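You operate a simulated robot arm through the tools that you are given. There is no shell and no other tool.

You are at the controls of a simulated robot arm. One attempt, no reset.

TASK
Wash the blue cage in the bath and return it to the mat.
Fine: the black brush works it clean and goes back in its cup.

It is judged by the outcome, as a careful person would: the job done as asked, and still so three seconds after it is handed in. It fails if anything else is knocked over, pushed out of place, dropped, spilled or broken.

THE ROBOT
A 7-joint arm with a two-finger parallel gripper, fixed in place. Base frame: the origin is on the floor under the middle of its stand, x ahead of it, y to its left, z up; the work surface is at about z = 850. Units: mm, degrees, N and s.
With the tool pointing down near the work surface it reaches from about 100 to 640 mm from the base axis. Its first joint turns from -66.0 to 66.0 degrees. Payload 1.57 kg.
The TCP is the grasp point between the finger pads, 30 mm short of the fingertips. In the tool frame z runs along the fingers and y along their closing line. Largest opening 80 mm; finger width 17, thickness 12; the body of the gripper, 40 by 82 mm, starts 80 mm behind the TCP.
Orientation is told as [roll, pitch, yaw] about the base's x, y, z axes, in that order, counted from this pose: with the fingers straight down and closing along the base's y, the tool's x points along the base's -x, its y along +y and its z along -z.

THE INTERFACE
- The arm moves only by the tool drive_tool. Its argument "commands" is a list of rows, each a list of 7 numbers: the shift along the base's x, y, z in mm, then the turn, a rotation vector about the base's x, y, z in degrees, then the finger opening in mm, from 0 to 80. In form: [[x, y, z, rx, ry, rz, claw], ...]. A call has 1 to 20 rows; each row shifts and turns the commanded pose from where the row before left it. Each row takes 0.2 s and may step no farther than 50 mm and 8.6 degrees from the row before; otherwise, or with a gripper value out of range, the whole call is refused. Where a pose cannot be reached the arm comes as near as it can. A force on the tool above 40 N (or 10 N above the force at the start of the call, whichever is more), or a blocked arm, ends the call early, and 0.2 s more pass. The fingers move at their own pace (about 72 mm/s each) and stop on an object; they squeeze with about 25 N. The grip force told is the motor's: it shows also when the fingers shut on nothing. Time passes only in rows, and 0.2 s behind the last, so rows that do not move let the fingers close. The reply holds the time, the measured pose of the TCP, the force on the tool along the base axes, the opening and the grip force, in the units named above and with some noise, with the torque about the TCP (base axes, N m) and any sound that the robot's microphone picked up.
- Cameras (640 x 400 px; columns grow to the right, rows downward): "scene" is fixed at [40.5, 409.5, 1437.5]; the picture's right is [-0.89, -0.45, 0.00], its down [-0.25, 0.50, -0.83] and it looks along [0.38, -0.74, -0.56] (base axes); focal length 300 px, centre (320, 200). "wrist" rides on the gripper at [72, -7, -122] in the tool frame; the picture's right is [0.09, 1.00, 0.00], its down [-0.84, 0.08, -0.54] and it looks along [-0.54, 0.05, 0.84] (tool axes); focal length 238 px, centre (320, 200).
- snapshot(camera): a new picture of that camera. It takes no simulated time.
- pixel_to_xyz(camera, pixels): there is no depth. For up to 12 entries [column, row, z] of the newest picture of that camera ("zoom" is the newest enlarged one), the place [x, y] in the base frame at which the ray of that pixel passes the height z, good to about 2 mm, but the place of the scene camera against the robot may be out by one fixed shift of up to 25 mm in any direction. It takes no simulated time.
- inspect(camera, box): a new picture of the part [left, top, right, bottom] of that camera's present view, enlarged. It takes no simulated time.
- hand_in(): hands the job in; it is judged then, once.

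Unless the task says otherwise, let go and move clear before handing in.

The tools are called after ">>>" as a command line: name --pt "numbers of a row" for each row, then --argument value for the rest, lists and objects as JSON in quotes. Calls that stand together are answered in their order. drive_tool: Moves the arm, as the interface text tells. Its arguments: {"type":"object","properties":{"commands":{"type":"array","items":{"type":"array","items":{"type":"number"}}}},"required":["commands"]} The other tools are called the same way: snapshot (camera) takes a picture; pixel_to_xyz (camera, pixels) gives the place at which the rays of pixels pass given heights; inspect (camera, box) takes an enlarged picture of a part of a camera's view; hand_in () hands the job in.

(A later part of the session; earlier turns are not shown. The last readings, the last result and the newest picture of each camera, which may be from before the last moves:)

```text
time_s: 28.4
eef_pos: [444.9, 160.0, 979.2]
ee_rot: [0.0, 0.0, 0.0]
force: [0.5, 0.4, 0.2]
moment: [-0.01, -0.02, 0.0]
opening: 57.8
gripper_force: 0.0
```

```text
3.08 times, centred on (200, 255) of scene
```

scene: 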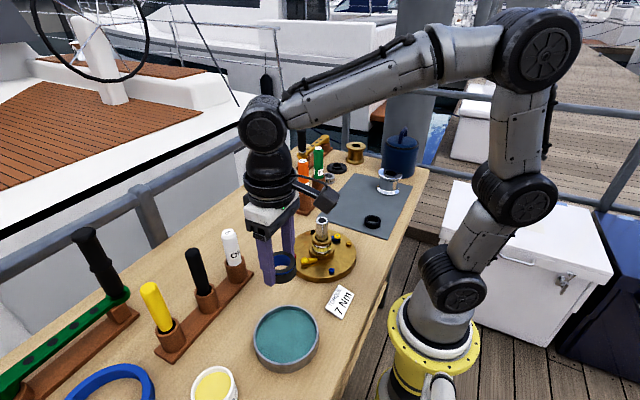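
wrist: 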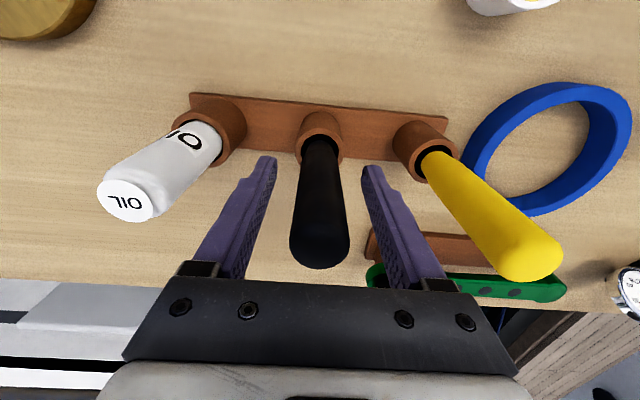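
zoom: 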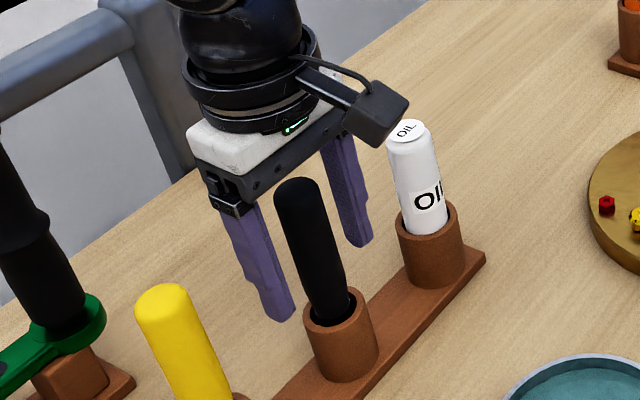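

The handle stands centred between the fingers with its top near z≈1021. I'll go down a further 17 mm for a firmer hold and close.

>>> drive_tool --pt "0 0 -10 0 0 0 58" --pt "0 0 -7 0 0 0 58" --pt "0 0 0 0 0 0 46" --pt "0 0 0 0 0 0 36" --pt "0 0 0 0 0 0 28" --pt "0 0 0 0 0 0 18" --pt "0 0 0 0 0 0 14" --pt "0 0 0 0 0 0 14"

>>> snapshot --camera "wrist"

>>> inspect --camera "scene" --box '[130, 190, 270, 320]'

```text
time_s: 30.2
eef_pos: [444.9, 160.1, 960.8]
ee_rot: [-0.1, 0.0, 0.1]
force: [0.6, 0.4, 0.2]
moment: [0.0, -0.01, -0.01]
opening: 25.9
gripper_force: 25.5
```

```text
taken
```

wrist: 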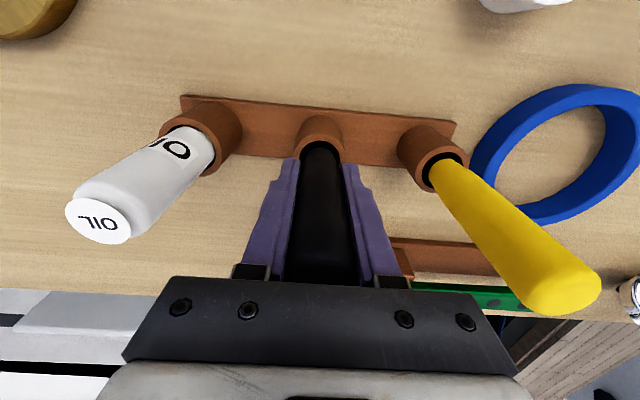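

```text
3.08 times, centred on (200, 255) of scene
```

zoom: 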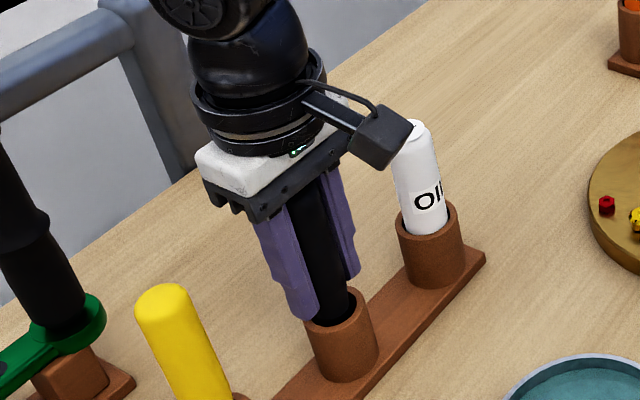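

The handle is held at 25.9 mm with 25 N, at pose (444.9,160.1,960.8), which I'll use again for the return. I'll lift straight up until the head clears the cup.

>>> drive_tool --pt "0 0 5 0 0 0 14" --pt "0 0 15 0 0 0 14" --pt "0 0 20 0 0 0 14" --pt "0 0 25 0 0 0 14" --pt "0 0 25 0 0 0 14" --pt "0 0 30 0 0 0 14" --pt "0 0 0 0 0 0 14"

>>> snapshot --camera "wrist"

>>> snapshot --camera "scene"

>>> inspect --camera "scene" --box '[130, 170, 270, 320]'

```text
time_s: 31.8
eef_pos: [444.8, 159.4, 1081.7]
ee_rot: [0.0, -0.1, 0.0]
force: [0.3, 0.6, -0.5]
moment: [-0.03, 0.02, -0.01]
opening: 26.0
gripper_force: 24.6
```

```text
taken
```

wrist: 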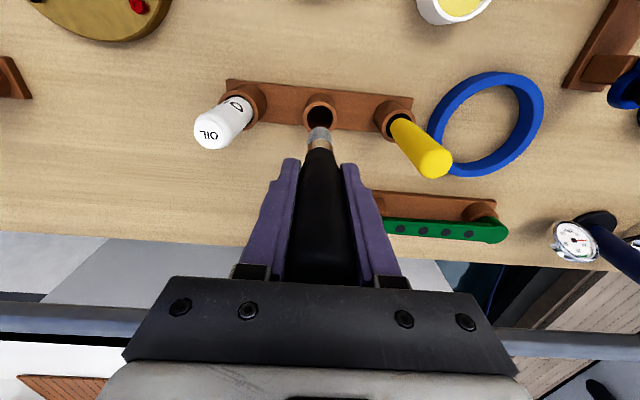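

```text
taken
```

scene: 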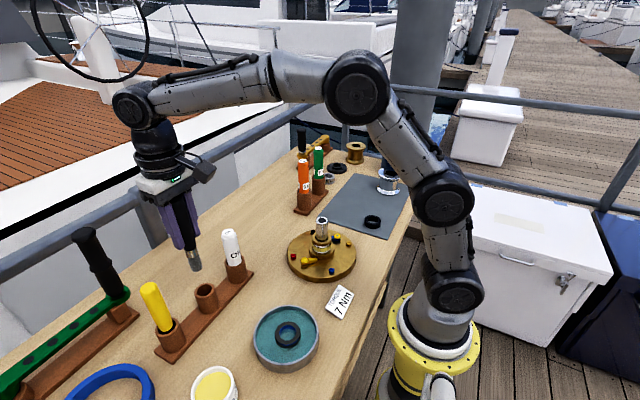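

```text
2.67 times, centred on (200, 245) of scene
```

zoom: 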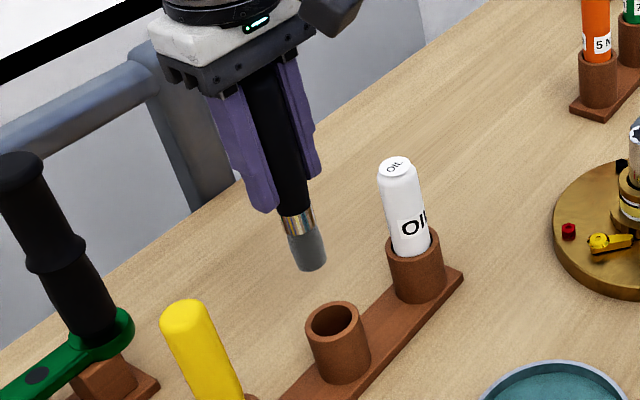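

The brush is out cleanly: a brass ferrule and grey bristles end near scene (196,269) and wrist (319,128). I'll work out how far the bristle tip hangs below the TCP.

>>> inspect --camera "wrist" --box '[270, 80, 370, 180]'

>>> pixel_to_xyz --camera "scene" --pixels '[[196.3, 269, 950], [196.3, 269, 960], [196.3, 269, 970], [196.3, 269, 980], [206, 290, 905], [285, 337, 885]]'

>>> inspect --camera "scene" --box '[240, 290, 340, 380]'

```text
4.00 times, centred on (320, 130) of wrist
```

zoom: 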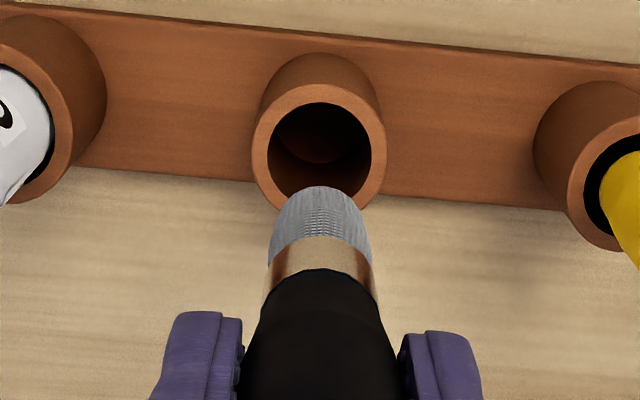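

```text
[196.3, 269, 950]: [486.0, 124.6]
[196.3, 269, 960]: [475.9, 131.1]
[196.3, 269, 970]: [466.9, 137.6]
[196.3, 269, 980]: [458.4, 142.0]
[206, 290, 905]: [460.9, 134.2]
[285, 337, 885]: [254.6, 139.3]
```

```text
4.44 times, centred on (290, 335) of scene
```

zoom: 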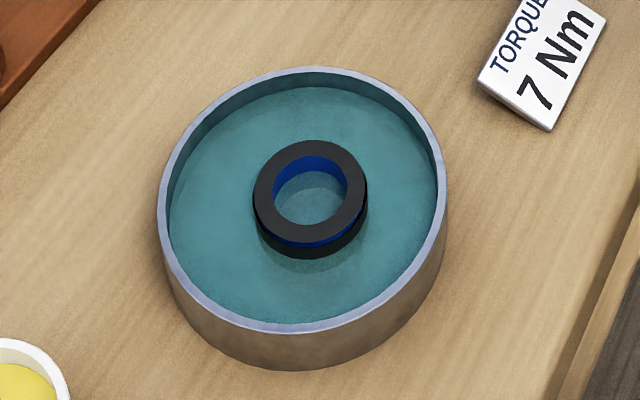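

The bristle tip hangs about 98 mm below the TCP, so it should meet the cage top (z≈877) at a TCP height of about 975. I'll carry the brush over the bath and stop with the tip above the rim.

>>> drive_tool --pt "-25 -1 0 0 0 0 14" --pt "-45 -4 0 0 0 0 14" --pt "-45 -4 0 0 0 0 14" --pt "-45 -4 0 0 0 0 14" --pt "-31 -1.5 0 0 0 0 14" --pt "0 0 -20 0 0 0 14" --pt "0 0 -30 0 0 0 14" --pt "0 0 -30 0 0 0 14" --pt "0 0 0 0 0 0 14"

>>> snapshot --camera "wrist"

>>> inspect --camera "wrist" --box '[240, 60, 400, 190]'

>>> inspect --camera "scene" --box '[220, 250, 360, 380]'

```text
time_s: 33.8
eef_pos: [253.8, 145.5, 1000.5]
ee_rot: [0.0, 0.1, -0.1]
force: [-0.4, 0.3, 0.1]
moment: [-0.04, -0.01, 0.03]
opening: 25.9
gripper_force: 25.1
```

```text
taken
```

wrist: 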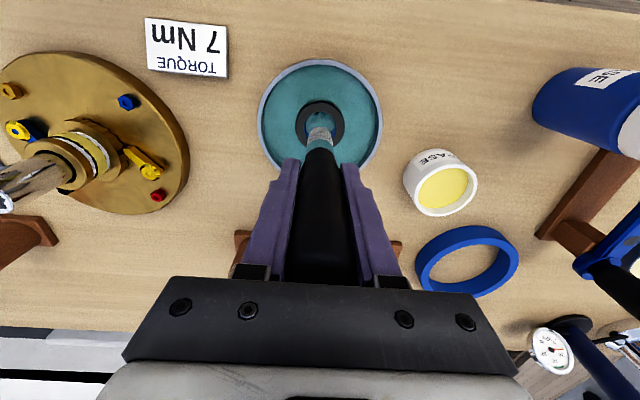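

```text
3.08 times, centred on (320, 125) of wrist
```

zoom: 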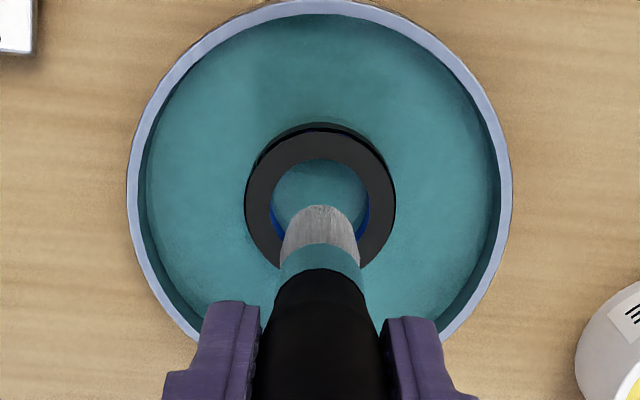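

```text
3.08 times, centred on (290, 315) of scene
```

zoom: 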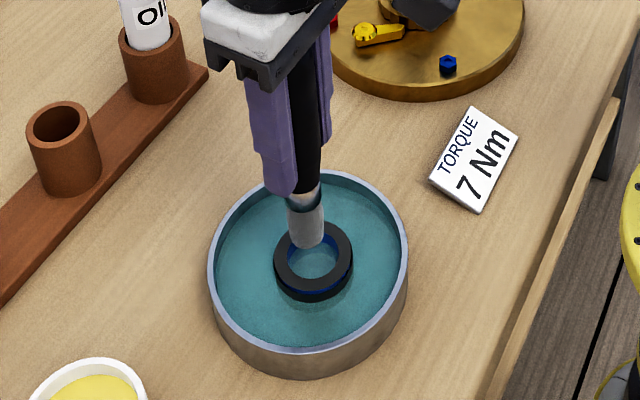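

The bristles hang just above the cage, whose centre is at about (320,126) in the wrist view. I'll compute the exact cage position before touching down.

>>> pixel_to_xyz --camera "wrist" --pixels '[[320, 126, 877], [295.6, 126, 877], [344.7, 126, 877], [320, 103, 877], [320.7, 130.8, 877]]'

>>> inspect --camera "wrist" --box '[280, 80, 360, 160]'

```text
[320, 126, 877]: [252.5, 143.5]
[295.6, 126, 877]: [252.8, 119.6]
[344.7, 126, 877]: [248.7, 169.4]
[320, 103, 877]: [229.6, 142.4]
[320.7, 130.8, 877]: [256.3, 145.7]
```

```text
5.00 times, centred on (320, 120) of wrist
```

zoom: 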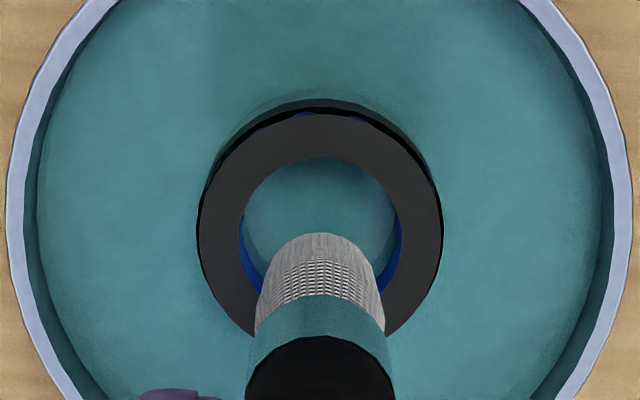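

The cage centre is at about (252.5,144), with a ring mid-radius near 21 mm. I'll move the bristles over the ring's +x side and lower gently to find contact.

>>> drive_tool --pt "9 -0.8 0 0 0 0 14" --pt "9 -0.7 -8 0 0 0 14" --pt "0 0 -8 0 0 0 14" --pt "0 0 -4 0 0 0 14" --pt "0 0 0 0 0 0 14"

>>> drive_tool --pt "0 0 -1.5 0 0 0 14" --pt "0 0 0 0 0 0 14"

>>> drive_tool --pt "0 0 -1.5 0 0 0 14" --pt "0 0 0 0 0 0 14"

>>> inspect --camera "scene" --box '[240, 270, 340, 380]'

```text
time_s: 35.0
eef_pos: [272.8, 142.9, 981.0]
ee_rot: [0.0, 0.0, 0.0]
force: [0.6, -0.1, -0.3]
moment: [0.01, -0.01, 0.0]
opening: 25.9
gripper_force: 25.2
```

```text
time_s: 35.6
eef_pos: [271.6, 144.4, 980.3]
ee_rot: [-0.1, 0.0, 0.0]
force: [-0.2, -0.7, -0.8]
moment: [-0.07, 0.0, 0.0]
opening: 26.0
gripper_force: 25.2
```

```text
time_s: 36.2
eef_pos: [270.9, 143.6, 979.4]
ee_rot: [0.1, 0.0, 0.0]
force: [-3.3, -2.5, 15.5]
moment: [-0.28, 0.33, -0.02]
opening: 25.8
gripper_force: 24.2
```

```text
3.64 times, centred on (290, 325) of scene
```

zoom: 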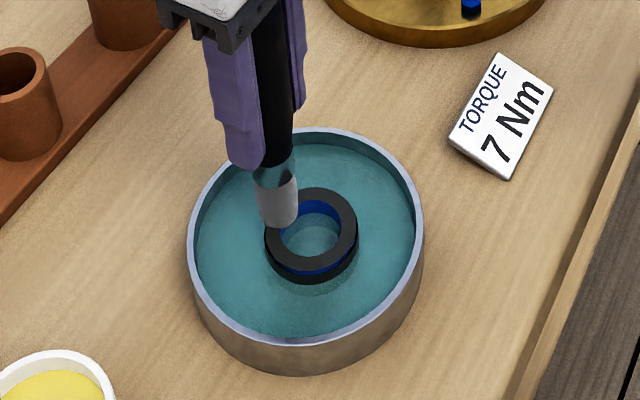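

Contact shows at z≈979 with 15.5 N, so the bristle tip is about 102 mm below the TCP. I'll ease to light pressure and sweep one circle around the ring.

>>> drive_tool --pt "0 0 0.9 0 0 0 14" --pt "-2.4 9 0 0 0 0 14" --pt "-6.6 6.6 0 0 0 0 14" --pt "-9 2.4 0 0 0 0 14" --pt "-9 -2.4 0 0 0 0 14" --pt "-6.6 -6.6 0 0 0 0 14" --pt "-2.4 -9 0 0 0 0 14" --pt "2.4 -9 0 0 0 0 14" --pt "6.6 -6.6 0 0 0 0 14" --pt "9 -2.4 0 0 0 0 14" --pt "9 2.4 0 0 0 0 14" --pt "6.6 6.6 0 0 0 0 14" --pt "2.4 9 0 0 0 0 14"

>>> snapshot --camera "wrist"

>>> inspect --camera "scene" --box '[240, 270, 340, 380]'

```text
time_s: 39.0
eef_pos: [272.2, 144.8, 979.0]
ee_rot: [0.0, 0.1, 0.0]
force: [0.8, -0.9, 2.7]
moment: [-0.18, -0.05, 0.02]
opening: 25.9
gripper_force: 25.0
```

```text
taken
```

wrist: 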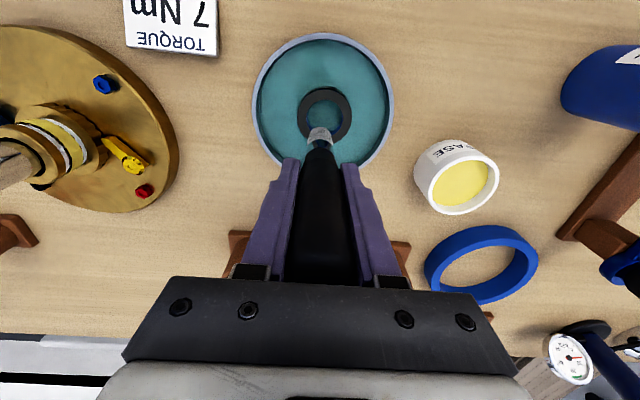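

```text
3.64 times, centred on (290, 325) of scene
```

zoom: 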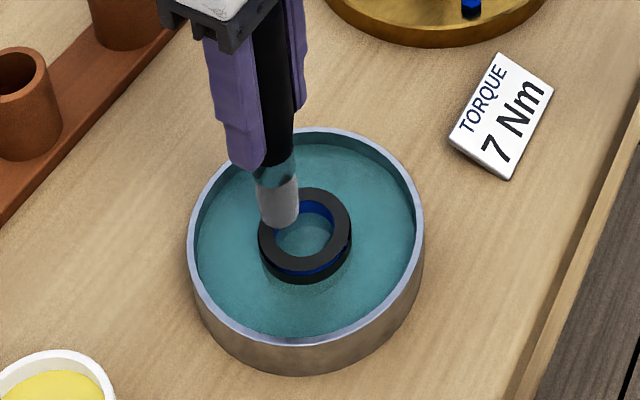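

The force is light now (about 3 N) and the cage has slid only a few millimetres. I'll zoom in to see whether the grime is changing.

>>> inspect --camera "wrist" --box '[280, 70, 370, 150]'

>>> inspect --camera "scene" --box '[295, 305, 345, 355]'

>>> inspect --camera "scene" --box '[260, 310, 320, 360]'

```text
5.00 times, centred on (325, 110) of wrist
```

zoom: 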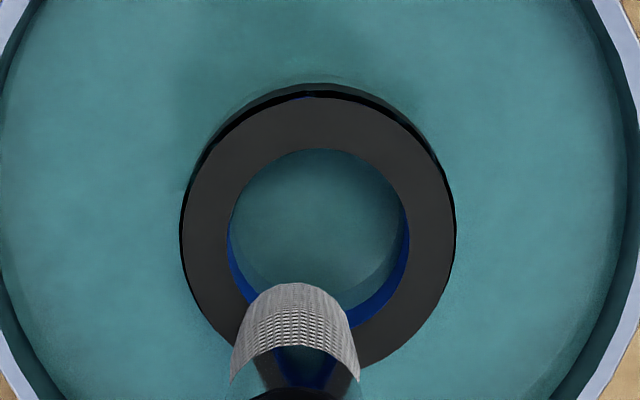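

```text
8.00 times, centred on (320, 330) of scene
```

zoom: 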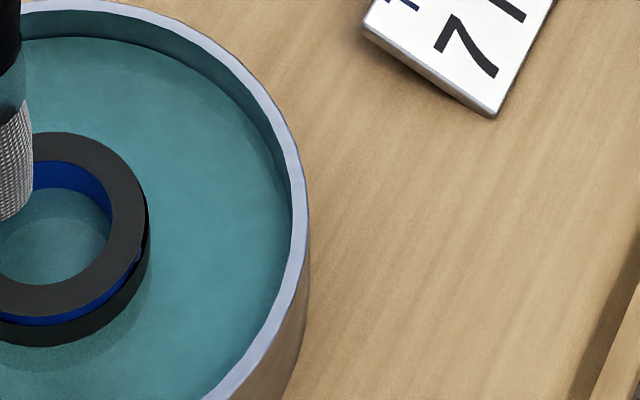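

```text
8.00 times, centred on (290, 335) of scene
```

zoom: 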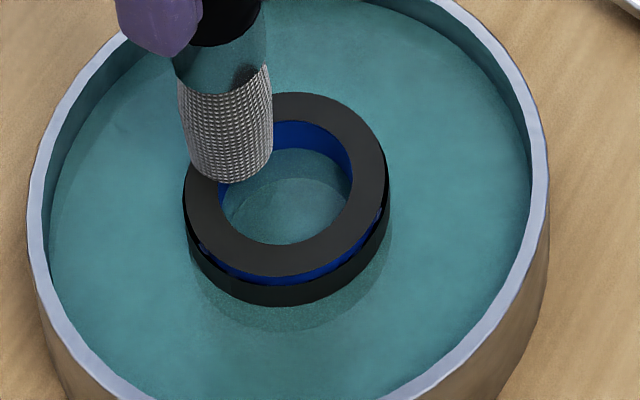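

The dark coat on the top face and side looks unchanged after one light circle. I'll recompute the cage centre and scrub longer with slightly more pressure.

>>> pixel_to_xyz --camera "wrist" --pixels '[[324.6, 114.4, 877], [297, 114.4, 877], [352, 114.4, 877], [324, 89.4, 877]]'

```text
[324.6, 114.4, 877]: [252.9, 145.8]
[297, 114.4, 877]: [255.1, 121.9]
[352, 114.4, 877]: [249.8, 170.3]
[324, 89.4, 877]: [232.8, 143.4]
```

The cage centre is near (255,146). I'll add about 0.8 mm of pressure and run another full circle with a few short back-and-forth strokes.

>>> drive_tool --pt "1 1 -0.8 0 0 0 14" --pt "-2.4 9 0 0 0 0 14" --pt "-6.6 6.6 0 0 0 0 14" --pt "-9 2.4 0 0 0 0 14" --pt "-9 -2.4 0 0 0 0 14" --pt "-6.6 -6.6 0 0 0 0 14" --pt "-2.4 -9 0 0 0 0 14" --pt "2.4 -9 0 0 0 0 14" --pt "6.6 -6.6 0 0 0 0 14" --pt "9 -2.4 0 0 0 0 14" --pt "9 2.4 0 0 0 0 14" --pt "6.6 6.6 0 0 0 0 14" --pt "2.4 9 0 0 0 0 14"

>>> inspect --camera "scene" --box '[260, 310, 320, 360]'

>>> inspect --camera "wrist" --box '[280, 70, 370, 150]'

```text
time_s: 41.8
eef_pos: [273.1, 144.9, 977.7]
ee_rot: [0.0, -0.1, 0.0]
force: [0.4, -3.7, 9.9]
moment: [-0.23, -0.01, -0.02]
opening: 26.1
gripper_force: 25.1
```

```text
8.00 times, centred on (290, 335) of scene
```

zoom: 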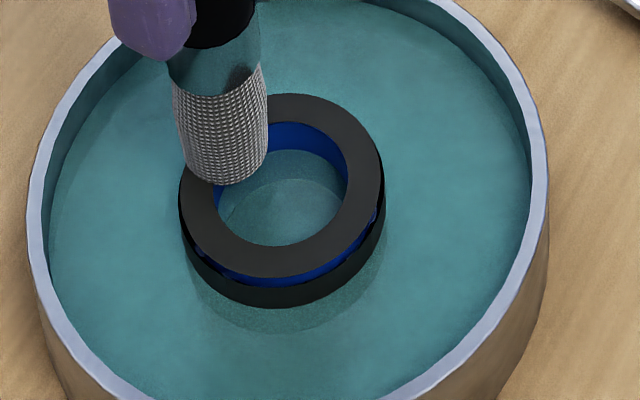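

```text
5.00 times, centred on (325, 110) of wrist
```

zoom: 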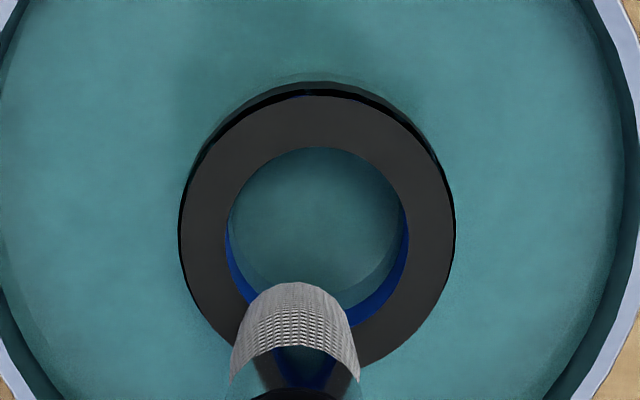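

The contact force held at about 10 N through the second circle and the coat still looks dark. I'll run two more circles at 20 mm radius, then reinspect.

>>> drive_tool --pt "-3.8 11.8 0 0 0 0 14" --pt "-10 7.2 0 0 0 0 14" --pt "-12.4 0 0 0 0 0 14" --pt "-10 -7.2 0 0 0 0 14" --pt "-3.8 -11.8 0 0 0 0 14" --pt "3.8 -11.8 0 0 0 0 14" --pt "10 -7.2 0 0 0 0 14" --pt "12.4 0 0 0 0 0 14" --pt "10 7.2 0 0 0 0 14" --pt "3.8 11.8 0 0 0 0 14" --pt "-3.8 11.8 0 0 0 0 14" --pt "-10 7.2 0 0 0 0 14" --pt "-12.4 0 0 0 0 0 14" --pt "-10 -7.2 0 0 0 0 14" --pt "-3.8 -11.8 0 0 0 0 14" --pt "3.8 -11.8 0 0 0 0 14" --pt "10 -7.2 0 0 0 0 14" --pt "12.4 0 0 0 0 0 14" --pt "10 7.2 0 0 0 0 14" --pt "3.8 11.8 0 0 0 0 14"

>>> inspect --camera "scene" --box '[260, 310, 320, 360]'

>>> inspect --camera "wrist" --box '[280, 70, 370, 150]'

```text
time_s: 46.0
eef_pos: [273.3, 145.0, 978.2]
ee_rot: [0.0, 0.0, -0.1]
force: [0.0, -0.2, -0.7]
moment: [0.0, 0.01, -0.01]
opening: 25.7
gripper_force: 24.7
```

```text
8.00 times, centred on (290, 335) of scene
```

zoom: 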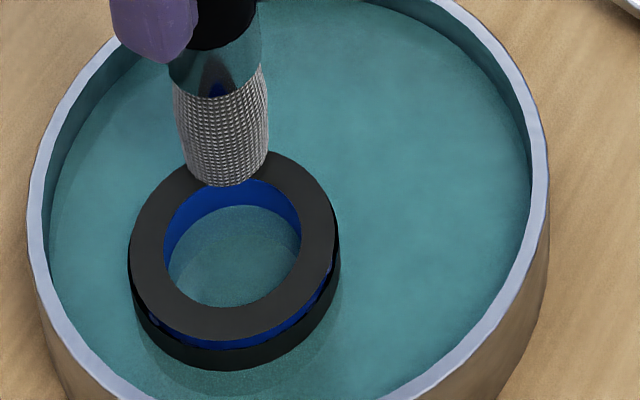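

```text
5.00 times, centred on (325, 110) of wrist
```

zoom: 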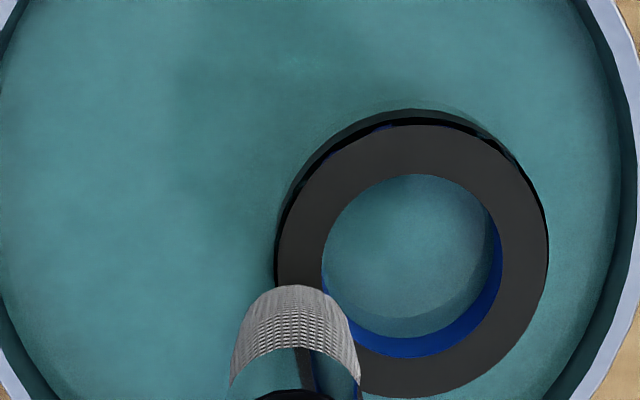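

The cage has slid about 20 mm toward +y and contact was lost. I'll look at the clean silver cage beside the mat for comparison, and recompute the blue cage's centre.

>>> inspect --camera "scene" --box '[310, 160, 350, 195]'

>>> inspect --camera "scene" --box '[355, 205, 390, 235]'

>>> inspect --camera "scene" --box '[268, 330, 308, 360]'

>>> pixel_to_xyz --camera "wrist" --pixels '[[343.2, 122.4, 877], [316.2, 122.4, 877], [370, 122.4, 877], [343, 95, 877], [341, 91.8, 853]]'

```text
11.43 times, centred on (330, 178) of scene
```

zoom: 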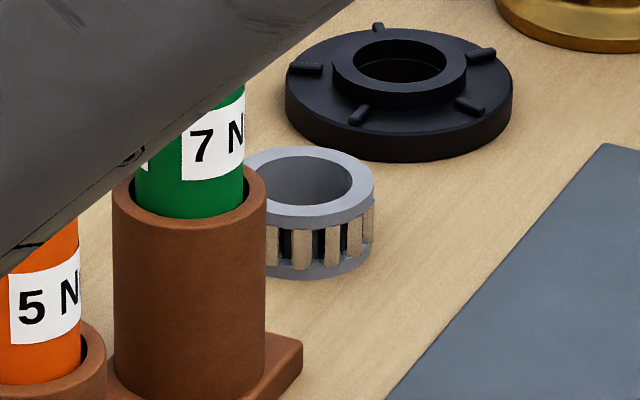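

```text
13.33 times, centred on (372, 220) of scene
```

zoom: 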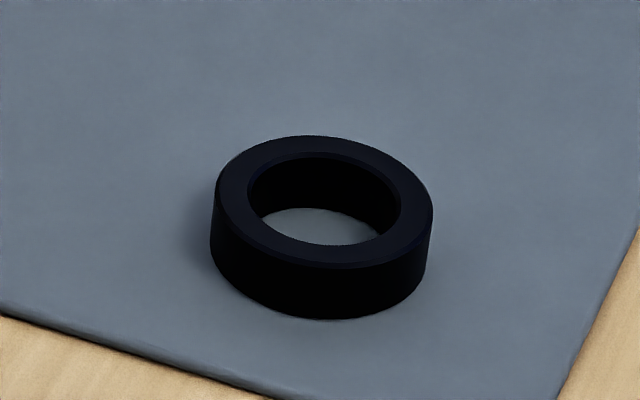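

```text
13.33 times, centred on (288, 345) of scene
```

zoom: 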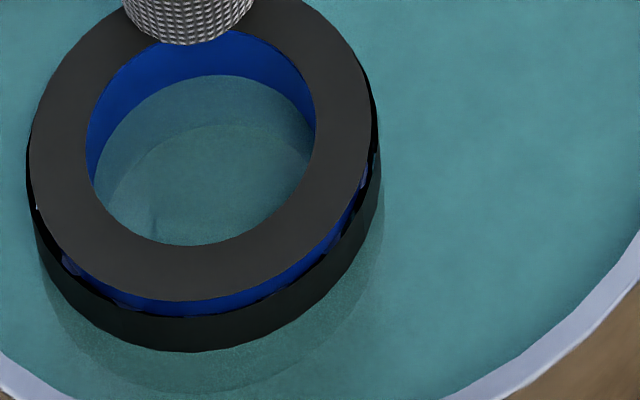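

```text
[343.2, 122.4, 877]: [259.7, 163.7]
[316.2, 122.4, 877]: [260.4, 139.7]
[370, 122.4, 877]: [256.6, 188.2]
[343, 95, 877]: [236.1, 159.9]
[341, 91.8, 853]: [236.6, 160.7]
```

The clean silver cage has a plain rim and visible rollers, so the dark lid and belt on the blue cage at about (260,164) are grime still to be brushed off. I'll wet the bristles in a free part of the bath first.

>>> drive_tool --pt "0 0 10 0 0 0 14" --pt "0 0 12 0 0 0 14" --pt "-12 -16 0 0 0 0 14" --pt "-11 -16 0 0 0 0 14" --pt "0 0 -15 0 0 0 14" --pt "0 0 -12 0 0 0 14" --pt "0 0 -8 0 0 0 14" --pt "0 0 0 0 0 0 14"

>>> inspect --camera "scene" --box '[250, 290, 330, 370]'

>>> snapshot --camera "wrist"

```text
time_s: 47.8
eef_pos: [249.8, 114.0, 964.6]
ee_rot: [0.0, 0.0, 0.0]
force: [0.3, 0.6, -0.8]
moment: [-0.02, 0.01, 0.01]
opening: 25.8
gripper_force: 24.8
```

```text
5.00 times, centred on (290, 330) of scene
```

zoom: 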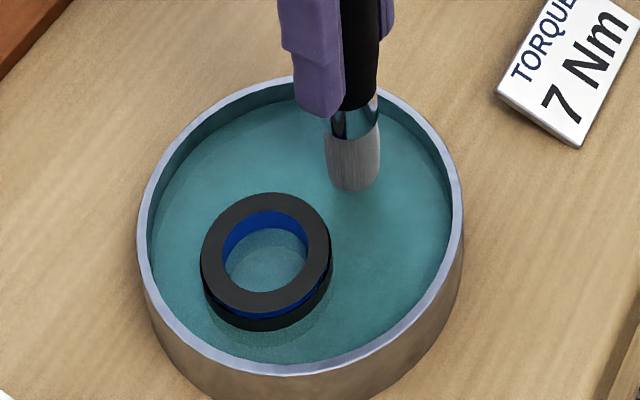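

```text
taken
```

wrist: 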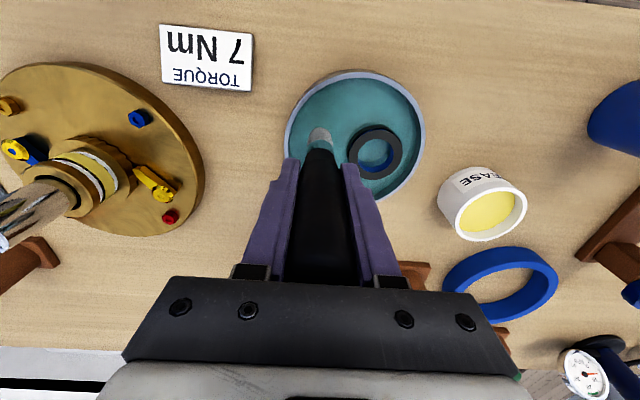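

The bristles are just entering the liquid at z≈965. I'll go a few millimetres deeper and swish gently.

>>> drive_tool --pt "0 0 -3 0 0 0 14" --pt "0 0 -2 0 0 0 14" --pt "6 0 0 0 0 0 14" --pt "-6 0 0 0 0 0 14" --pt "0 0 0 0 0 0 14"

>>> inspect --camera "scene" --box '[250, 290, 330, 370]'

>>> inspect --camera "wrist" --box '[300, 90, 420, 200]'

```text
time_s: 49.0
eef_pos: [249.5, 114.7, 959.7]
ee_rot: [0.0, 0.0, 0.0]
force: [-0.1, 0.1, -0.1]
moment: [-0.05, 0.01, 0.01]
opening: 25.7
gripper_force: 24.4
```

```text
5.00 times, centred on (290, 330) of scene
```

zoom: 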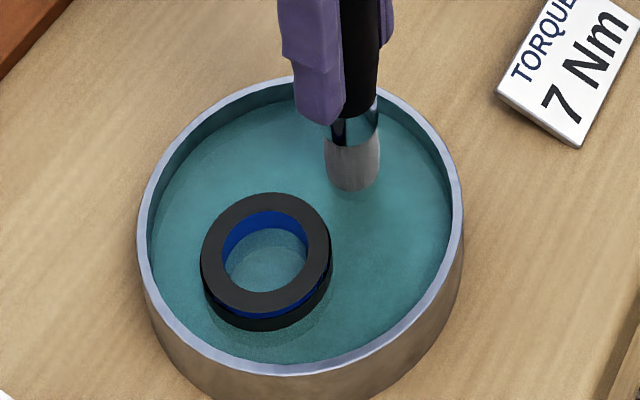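

```text
3.64 times, centred on (360, 145) of wrist
```

zoom: 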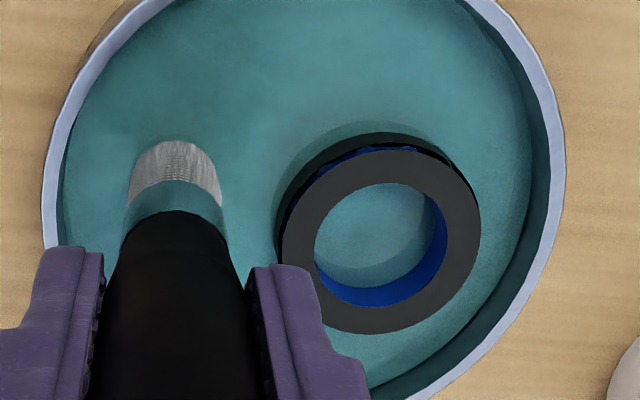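

The bristle tip is wet now and the cage still sits at about (260,164). I'll lift, enter the bore with the brush, and draw the cage back to the bath's centre while brushing inside.

>>> drive_tool --pt "0 0 12 0 0 0 14" --pt "0 0 15 0 0 0 14" --pt "0 0 5 0 0 0 14" --pt "5 25 0 0 0 0 14" --pt "5.5 24.5 0 0 0 0 14" --pt "0 0 0 0 0 0 14"

>>> snapshot --camera "wrist"

>>> inspect --camera "wrist" --box '[260, 70, 380, 180]'

>>> inspect --camera "scene" --box '[250, 290, 330, 370]'

```text
time_s: 50.4
eef_pos: [261.4, 163.6, 992.3]
ee_rot: [0.0, 0.0, 0.0]
force: [0.7, -0.2, -0.9]
moment: [0.01, -0.01, 0.01]
opening: 26.0
gripper_force: 25.0
```

```text
taken
```

wrist: 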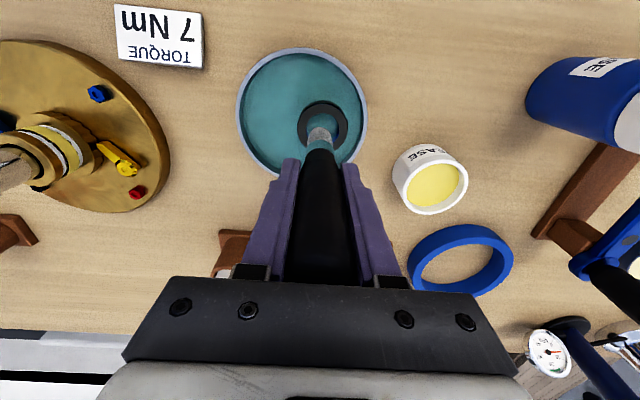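

```text
3.64 times, centred on (320, 125) of wrist
```

zoom: 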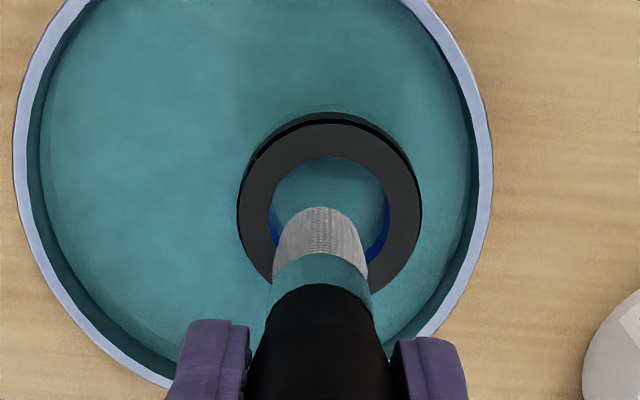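

```text
5.00 times, centred on (290, 330) of scene
```

zoom: 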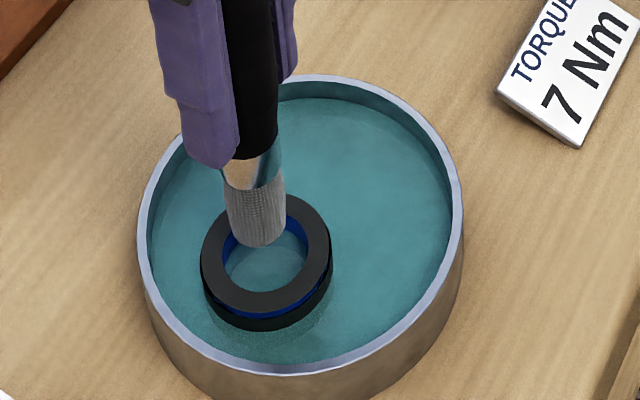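

The ring spans zoom columns 237–421 with its centre at wrist (322.5,127), slightly nearer the base than the brush axis. I'll get the exact offset before lowering into the bore.

>>> pixel_to_xyz --camera "wrist" --pixels '[[322.5, 127.5, 877], [297.2, 126.5, 877], [347.8, 129, 877], [322.5, 104.1, 877], [320.5, 133.2, 877], [321, 101, 851]]'

>>> inspect --camera "wrist" --box '[290, 90, 354, 155]'

```text
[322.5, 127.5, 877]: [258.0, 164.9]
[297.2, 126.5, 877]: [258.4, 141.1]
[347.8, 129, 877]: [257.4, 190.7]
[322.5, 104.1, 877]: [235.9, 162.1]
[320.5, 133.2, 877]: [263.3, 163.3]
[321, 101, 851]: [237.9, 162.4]
```

```text
6.15 times, centred on (322, 122) of wrist
```

zoom: 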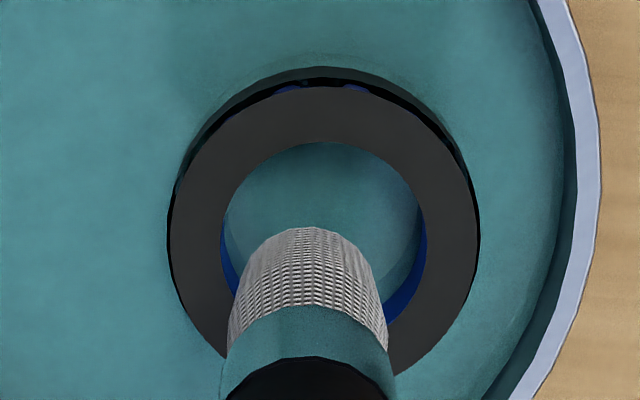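

The cage centre sits about 4 mm nearer the base and 1.5 mm left of the brush axis, and the 34 mm bore leaves a few millimetres around the bristles. I'll shift and lower into the bore carefully.

>>> drive_tool --pt "-4 1.5 0 0 0 0 14" --pt "0 0 -8 0 0 0 14" --pt "0 0 -4 0 0 0 14" --pt "0 0 -2 0 0 0 14" --pt "0 0 -1.5 0 0 0 14" --pt "0 0 -1.5 0 0 0 14" --pt "0 0 0 0 0 0 14"

>>> inspect --camera "scene" --box '[250, 290, 330, 370]'

```text
time_s: 52.0
eef_pos: [257.0, 164.5, 974.2]
ee_rot: [0.0, 0.1, 0.1]
force: [-0.3, 0.3, -0.5]
moment: [0.01, 0.0, -0.02]
opening: 25.9
gripper_force: 24.9
```

```text
5.00 times, centred on (290, 330) of scene
```

zoom: 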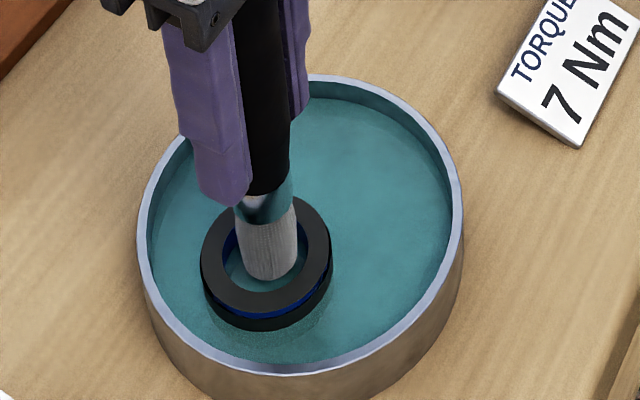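

The bristles entered the bore with no force at z≈974. I'll go down to about 962 and sweep small circles inside, drawing the cage toward the bath centre.

>>> drive_tool --pt "0 0 -4 0 0 0 14" --pt "0 0 -4 0 0 0 14" --pt "0 0 -3 0 0 0 14" --pt "0 -5 0 0 0 0 14" --pt "0 -5 0 0 0 0 14" --pt "-1 -5 0 0 0 0 14" --pt "-1 -5 0 0 0 0 14" --pt "-1 -4 0 0 0 0 14" --pt "0 0 0 0 0 0 14"

>>> inspect --camera "scene" --box '[250, 290, 330, 370]'

>>> inspect --camera "wrist" --box '[260, 70, 380, 180]'

```text
time_s: 54.0
eef_pos: [253.9, 139.9, 963.7]
ee_rot: [-0.1, 0.0, 0.0]
force: [0.3, 0.7, 0.1]
moment: [0.03, 0.0, -0.02]
opening: 25.7
gripper_force: 25.2
```

```text
5.00 times, centred on (290, 330) of scene
```

zoom: 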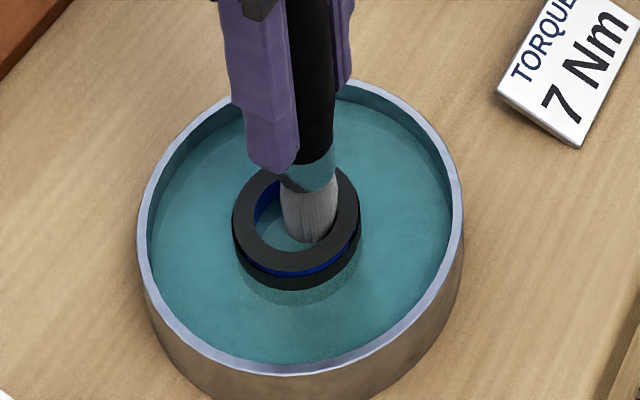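

```text
3.64 times, centred on (320, 125) of wrist
```

zoom: 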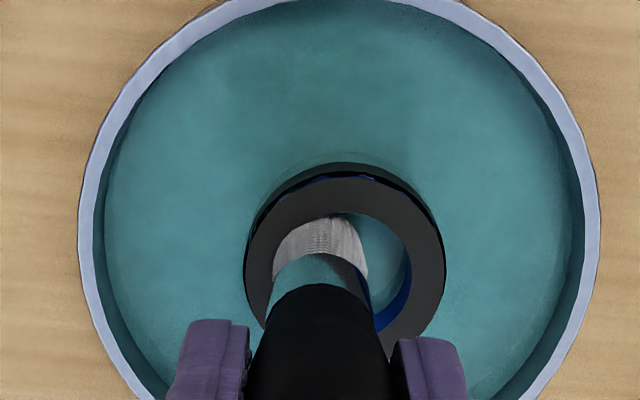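

The cage followed the brush to near the bath centre, with almost no force. I'll scrub two circles inside the bore and check the grime again.

>>> drive_tool --pt "4.2 1.8 0 0 0 0 14" --pt "1.8 4.2 0 0 0 0 14" --pt "-1.8 4.2 0 0 0 0 14" --pt "-4.2 1.8 0 0 0 0 14" --pt "-4.2 -1.8 0 0 0 0 14" --pt "-1.8 -4.2 0 0 0 0 14" --pt "1.8 -4.2 0 0 0 0 14" --pt "4.2 -1.8 0 0 0 0 14" --pt "4.2 1.8 0 0 0 0 14" --pt "1.8 4.2 0 0 0 0 14" --pt "-1.8 4.2 0 0 0 0 14" --pt "-4.2 1.8 0 0 0 0 14" --pt "-4.2 -1.8 0 0 0 0 14" --pt "-1.8 -4.2 0 0 0 0 14" --pt "1.8 -4.2 0 0 0 0 14" --pt "4.2 -1.8 0 0 0 0 14"

>>> inspect --camera "scene" --box '[250, 290, 330, 370]'

>>> inspect --camera "wrist" --box '[260, 70, 380, 180]'

```text
time_s: 57.4
eef_pos: [252.7, 139.9, 963.8]
ee_rot: [-0.2, 0.0, 0.0]
force: [-0.5, 0.0, -1.1]
moment: [0.01, 0.02, 0.0]
opening: 25.9
gripper_force: 24.9
```

```text
5.00 times, centred on (290, 330) of scene
```

zoom: 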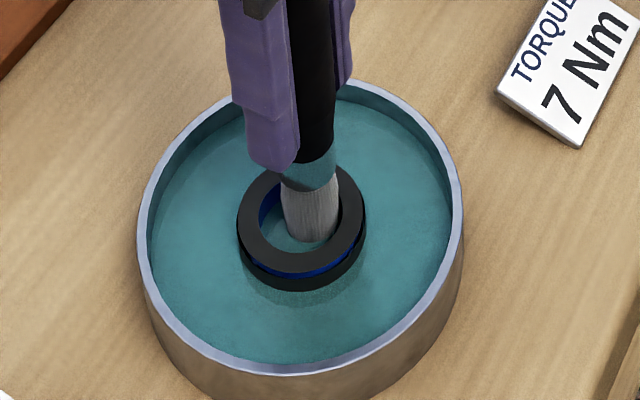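

```text
3.64 times, centred on (320, 125) of wrist
```

zoom: 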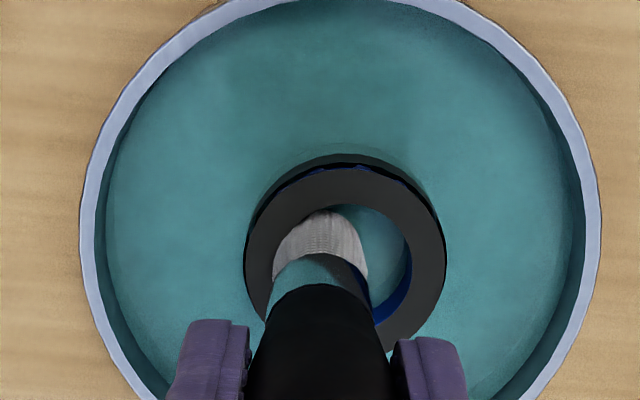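

There's no visible change from the bore, so the dark lid and outer belt need direct brushing. I'll lift out and dip beside the cage to brush around its outer side in a circle.

>>> drive_tool --pt "0 3 5 0 0 0 14" --pt "0 2 10 0 0 0 14" --pt "0 0 12 0 0 0 14" --pt "0 -20 0 0 0 0 14" --pt "0 -17 0 0 0 0 14" --pt "0 0 -12 0 0 0 14" --pt "0 0 -12 0 0 0 14" --pt "0 0 -5 0 0 0 14" --pt "0 0 0 0 0 0 14"

>>> inspect --camera "scene" --box '[260, 310, 320, 360]'

>>> inspect --camera "wrist" --box '[260, 70, 400, 200]'

```text
time_s: 59.4
eef_pos: [253.8, 108.4, 962.3]
ee_rot: [-0.1, -0.1, -0.1]
force: [0.1, -0.7, -0.5]
moment: [-0.03, -0.03, 0.01]
opening: 25.8
gripper_force: 25.1
```

```text
8.00 times, centred on (290, 335) of scene
```

zoom: 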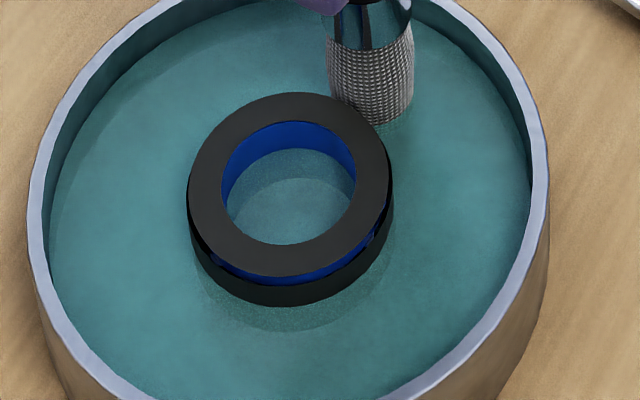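

```text
3.08 times, centred on (330, 135) of wrist
```

zoom: 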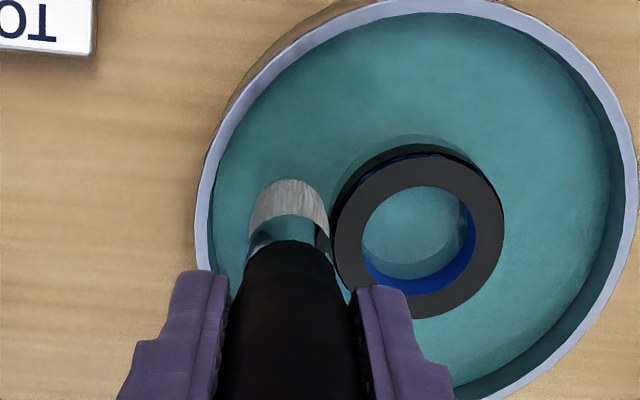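

The brush is now beside the cage, which sits near (253,147). I'll circle around its outer side at about 35 mm radius with the bristles in the liquid.

>>> drive_tool --pt "10.5 3.5 0 0 0 0 14" --pt "9.75 5 0 0 0 0 14" --pt "7.75 7.75 0 0 0 0 14" --pt "5 9.75 0 0 0 0 14" --pt "1.7 10.8 0 0 0 0 14" --pt "-1.7 10.8 0 0 0 0 14" --pt "-5 9.75 0 0 0 0 14" --pt "-7.75 7.75 0 0 0 0 14" --pt "-9.75 5 0 0 0 0 14" --pt "-10.8 1.7 0 0 0 0 14" --pt "-10.8 -1.7 0 0 0 0 14" --pt "-9.75 -5 0 0 0 0 14" --pt "-7.75 -7.75 0 0 0 0 14" --pt "-5 -9.75 0 0 0 0 14" --pt "-1.7 -10.8 0 0 0 0 14" --pt "1.7 -10.8 0 0 0 0 14" --pt "5 -9.75 0 0 0 0 14" --pt "7.75 -7.75 0 0 0 0 14" --pt "9.75 -5 0 0 0 0 14" --pt "10.8 -1.7 0 0 0 0 14"

>>> inspect --camera "scene" --box '[260, 310, 320, 360]'

>>> inspect --camera "wrist" --box '[260, 70, 400, 200]'

```text
time_s: 63.6
eef_pos: [254.8, 112.2, 962.9]
ee_rot: [0.4, -0.3, -0.3]
force: [1.7, 24.7, 14.4]
moment: [2.38, -0.21, 0.04]
opening: 53.3
gripper_force: 24.9
```

```text
8.00 times, centred on (290, 335) of scene
```

zoom: 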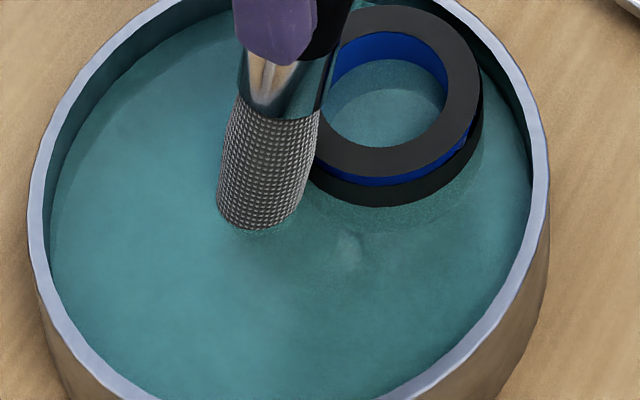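

```text
3.08 times, centred on (330, 135) of wrist
```

zoom: 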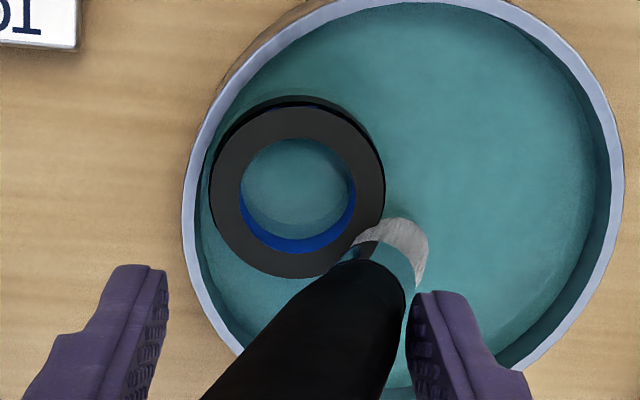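

The brush has tilted in the grip: the opening reads 53 mm with 25 N along +y, because the cage is jammed between the bristles and the bath wall. I'll back the tool toward +y in small steps so the squeeze can straighten the brush.

>>> drive_tool --pt "0 3 0 0 0 0 14" --pt "0 3 0 0 0 0 14" --pt "0 3 0 0 0 0 14" --pt "0 0 0 0 0 0 14"

>>> inspect --camera "wrist" --box '[220, 70, 420, 270]'

>>> inspect --camera "scene" --box '[230, 250, 350, 370]'

```text
time_s: 64.6
eef_pos: [252.3, 120.4, 961.5]
ee_rot: [0.1, -0.1, 0.0]
force: [4.5, 18.6, 3.8]
moment: [1.67, -0.33, -0.01]
opening: 46.2
gripper_force: 25.2
```

```text
2.00 times, centred on (320, 170) of wrist
```

zoom: 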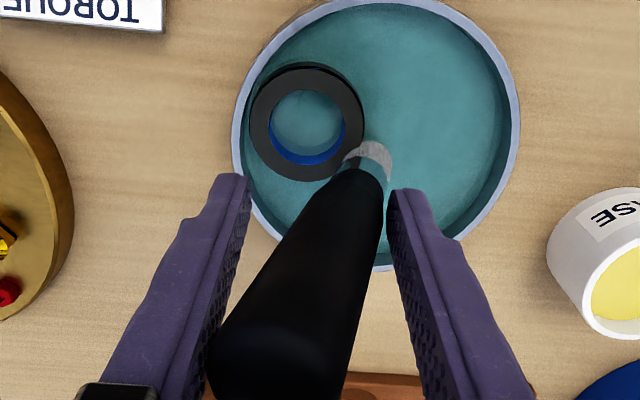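

```text
3.33 times, centred on (290, 310) of scene
```

zoom: 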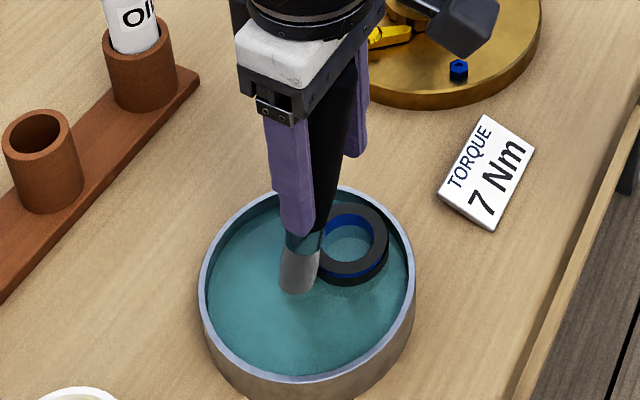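

The opening fell to 46 mm and the side force to 19 N as the brush straightens, and the bath hasn't moved. I'll continue toward +y.

>>> drive_tool --pt "0 3 0 0 0 0 14" --pt "0 3 0 0 0 0 14" --pt "0 3 0 0 0 0 14" --pt "0 0 0 0 0 0 14"

>>> drive_tool --pt "0 3 0 0 0 0 14" --pt "0 3 0 0 0 0 14" --pt "0 3 0 0 0 0 14" --pt "0 0 0 0 0 0 14"

>>> inspect --camera "wrist" --box '[220, 70, 420, 270]'

>>> inspect --camera "scene" --box '[230, 250, 350, 370]'

```text
time_s: 65.6
eef_pos: [255.1, 128.8, 962.4]
ee_rot: [0.1, -0.1, 0.0]
force: [4.1, 20.7, -0.9]
moment: [1.6, -0.3, 0.07]
opening: 36.9
gripper_force: 24.9
```

```text
time_s: 66.6
eef_pos: [254.3, 138.2, 962.3]
ee_rot: [0.2, -0.3, 0.0]
force: [4.6, 22.8, -0.3]
moment: [1.79, -0.44, 0.16]
opening: 27.6
gripper_force: 25.1
```

```text
2.00 times, centred on (320, 170) of wrist
```

zoom: 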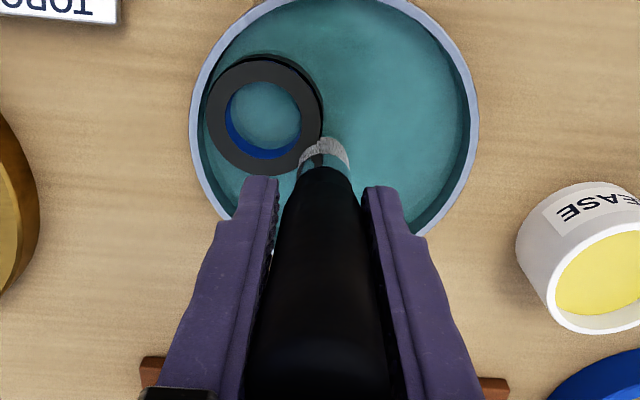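

```text
3.33 times, centred on (290, 310) of scene
```

zoom: 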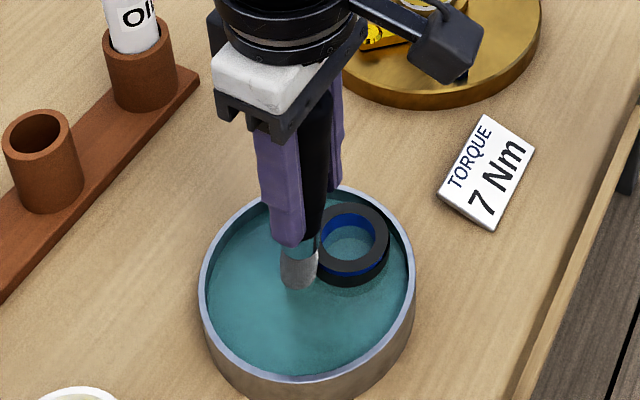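

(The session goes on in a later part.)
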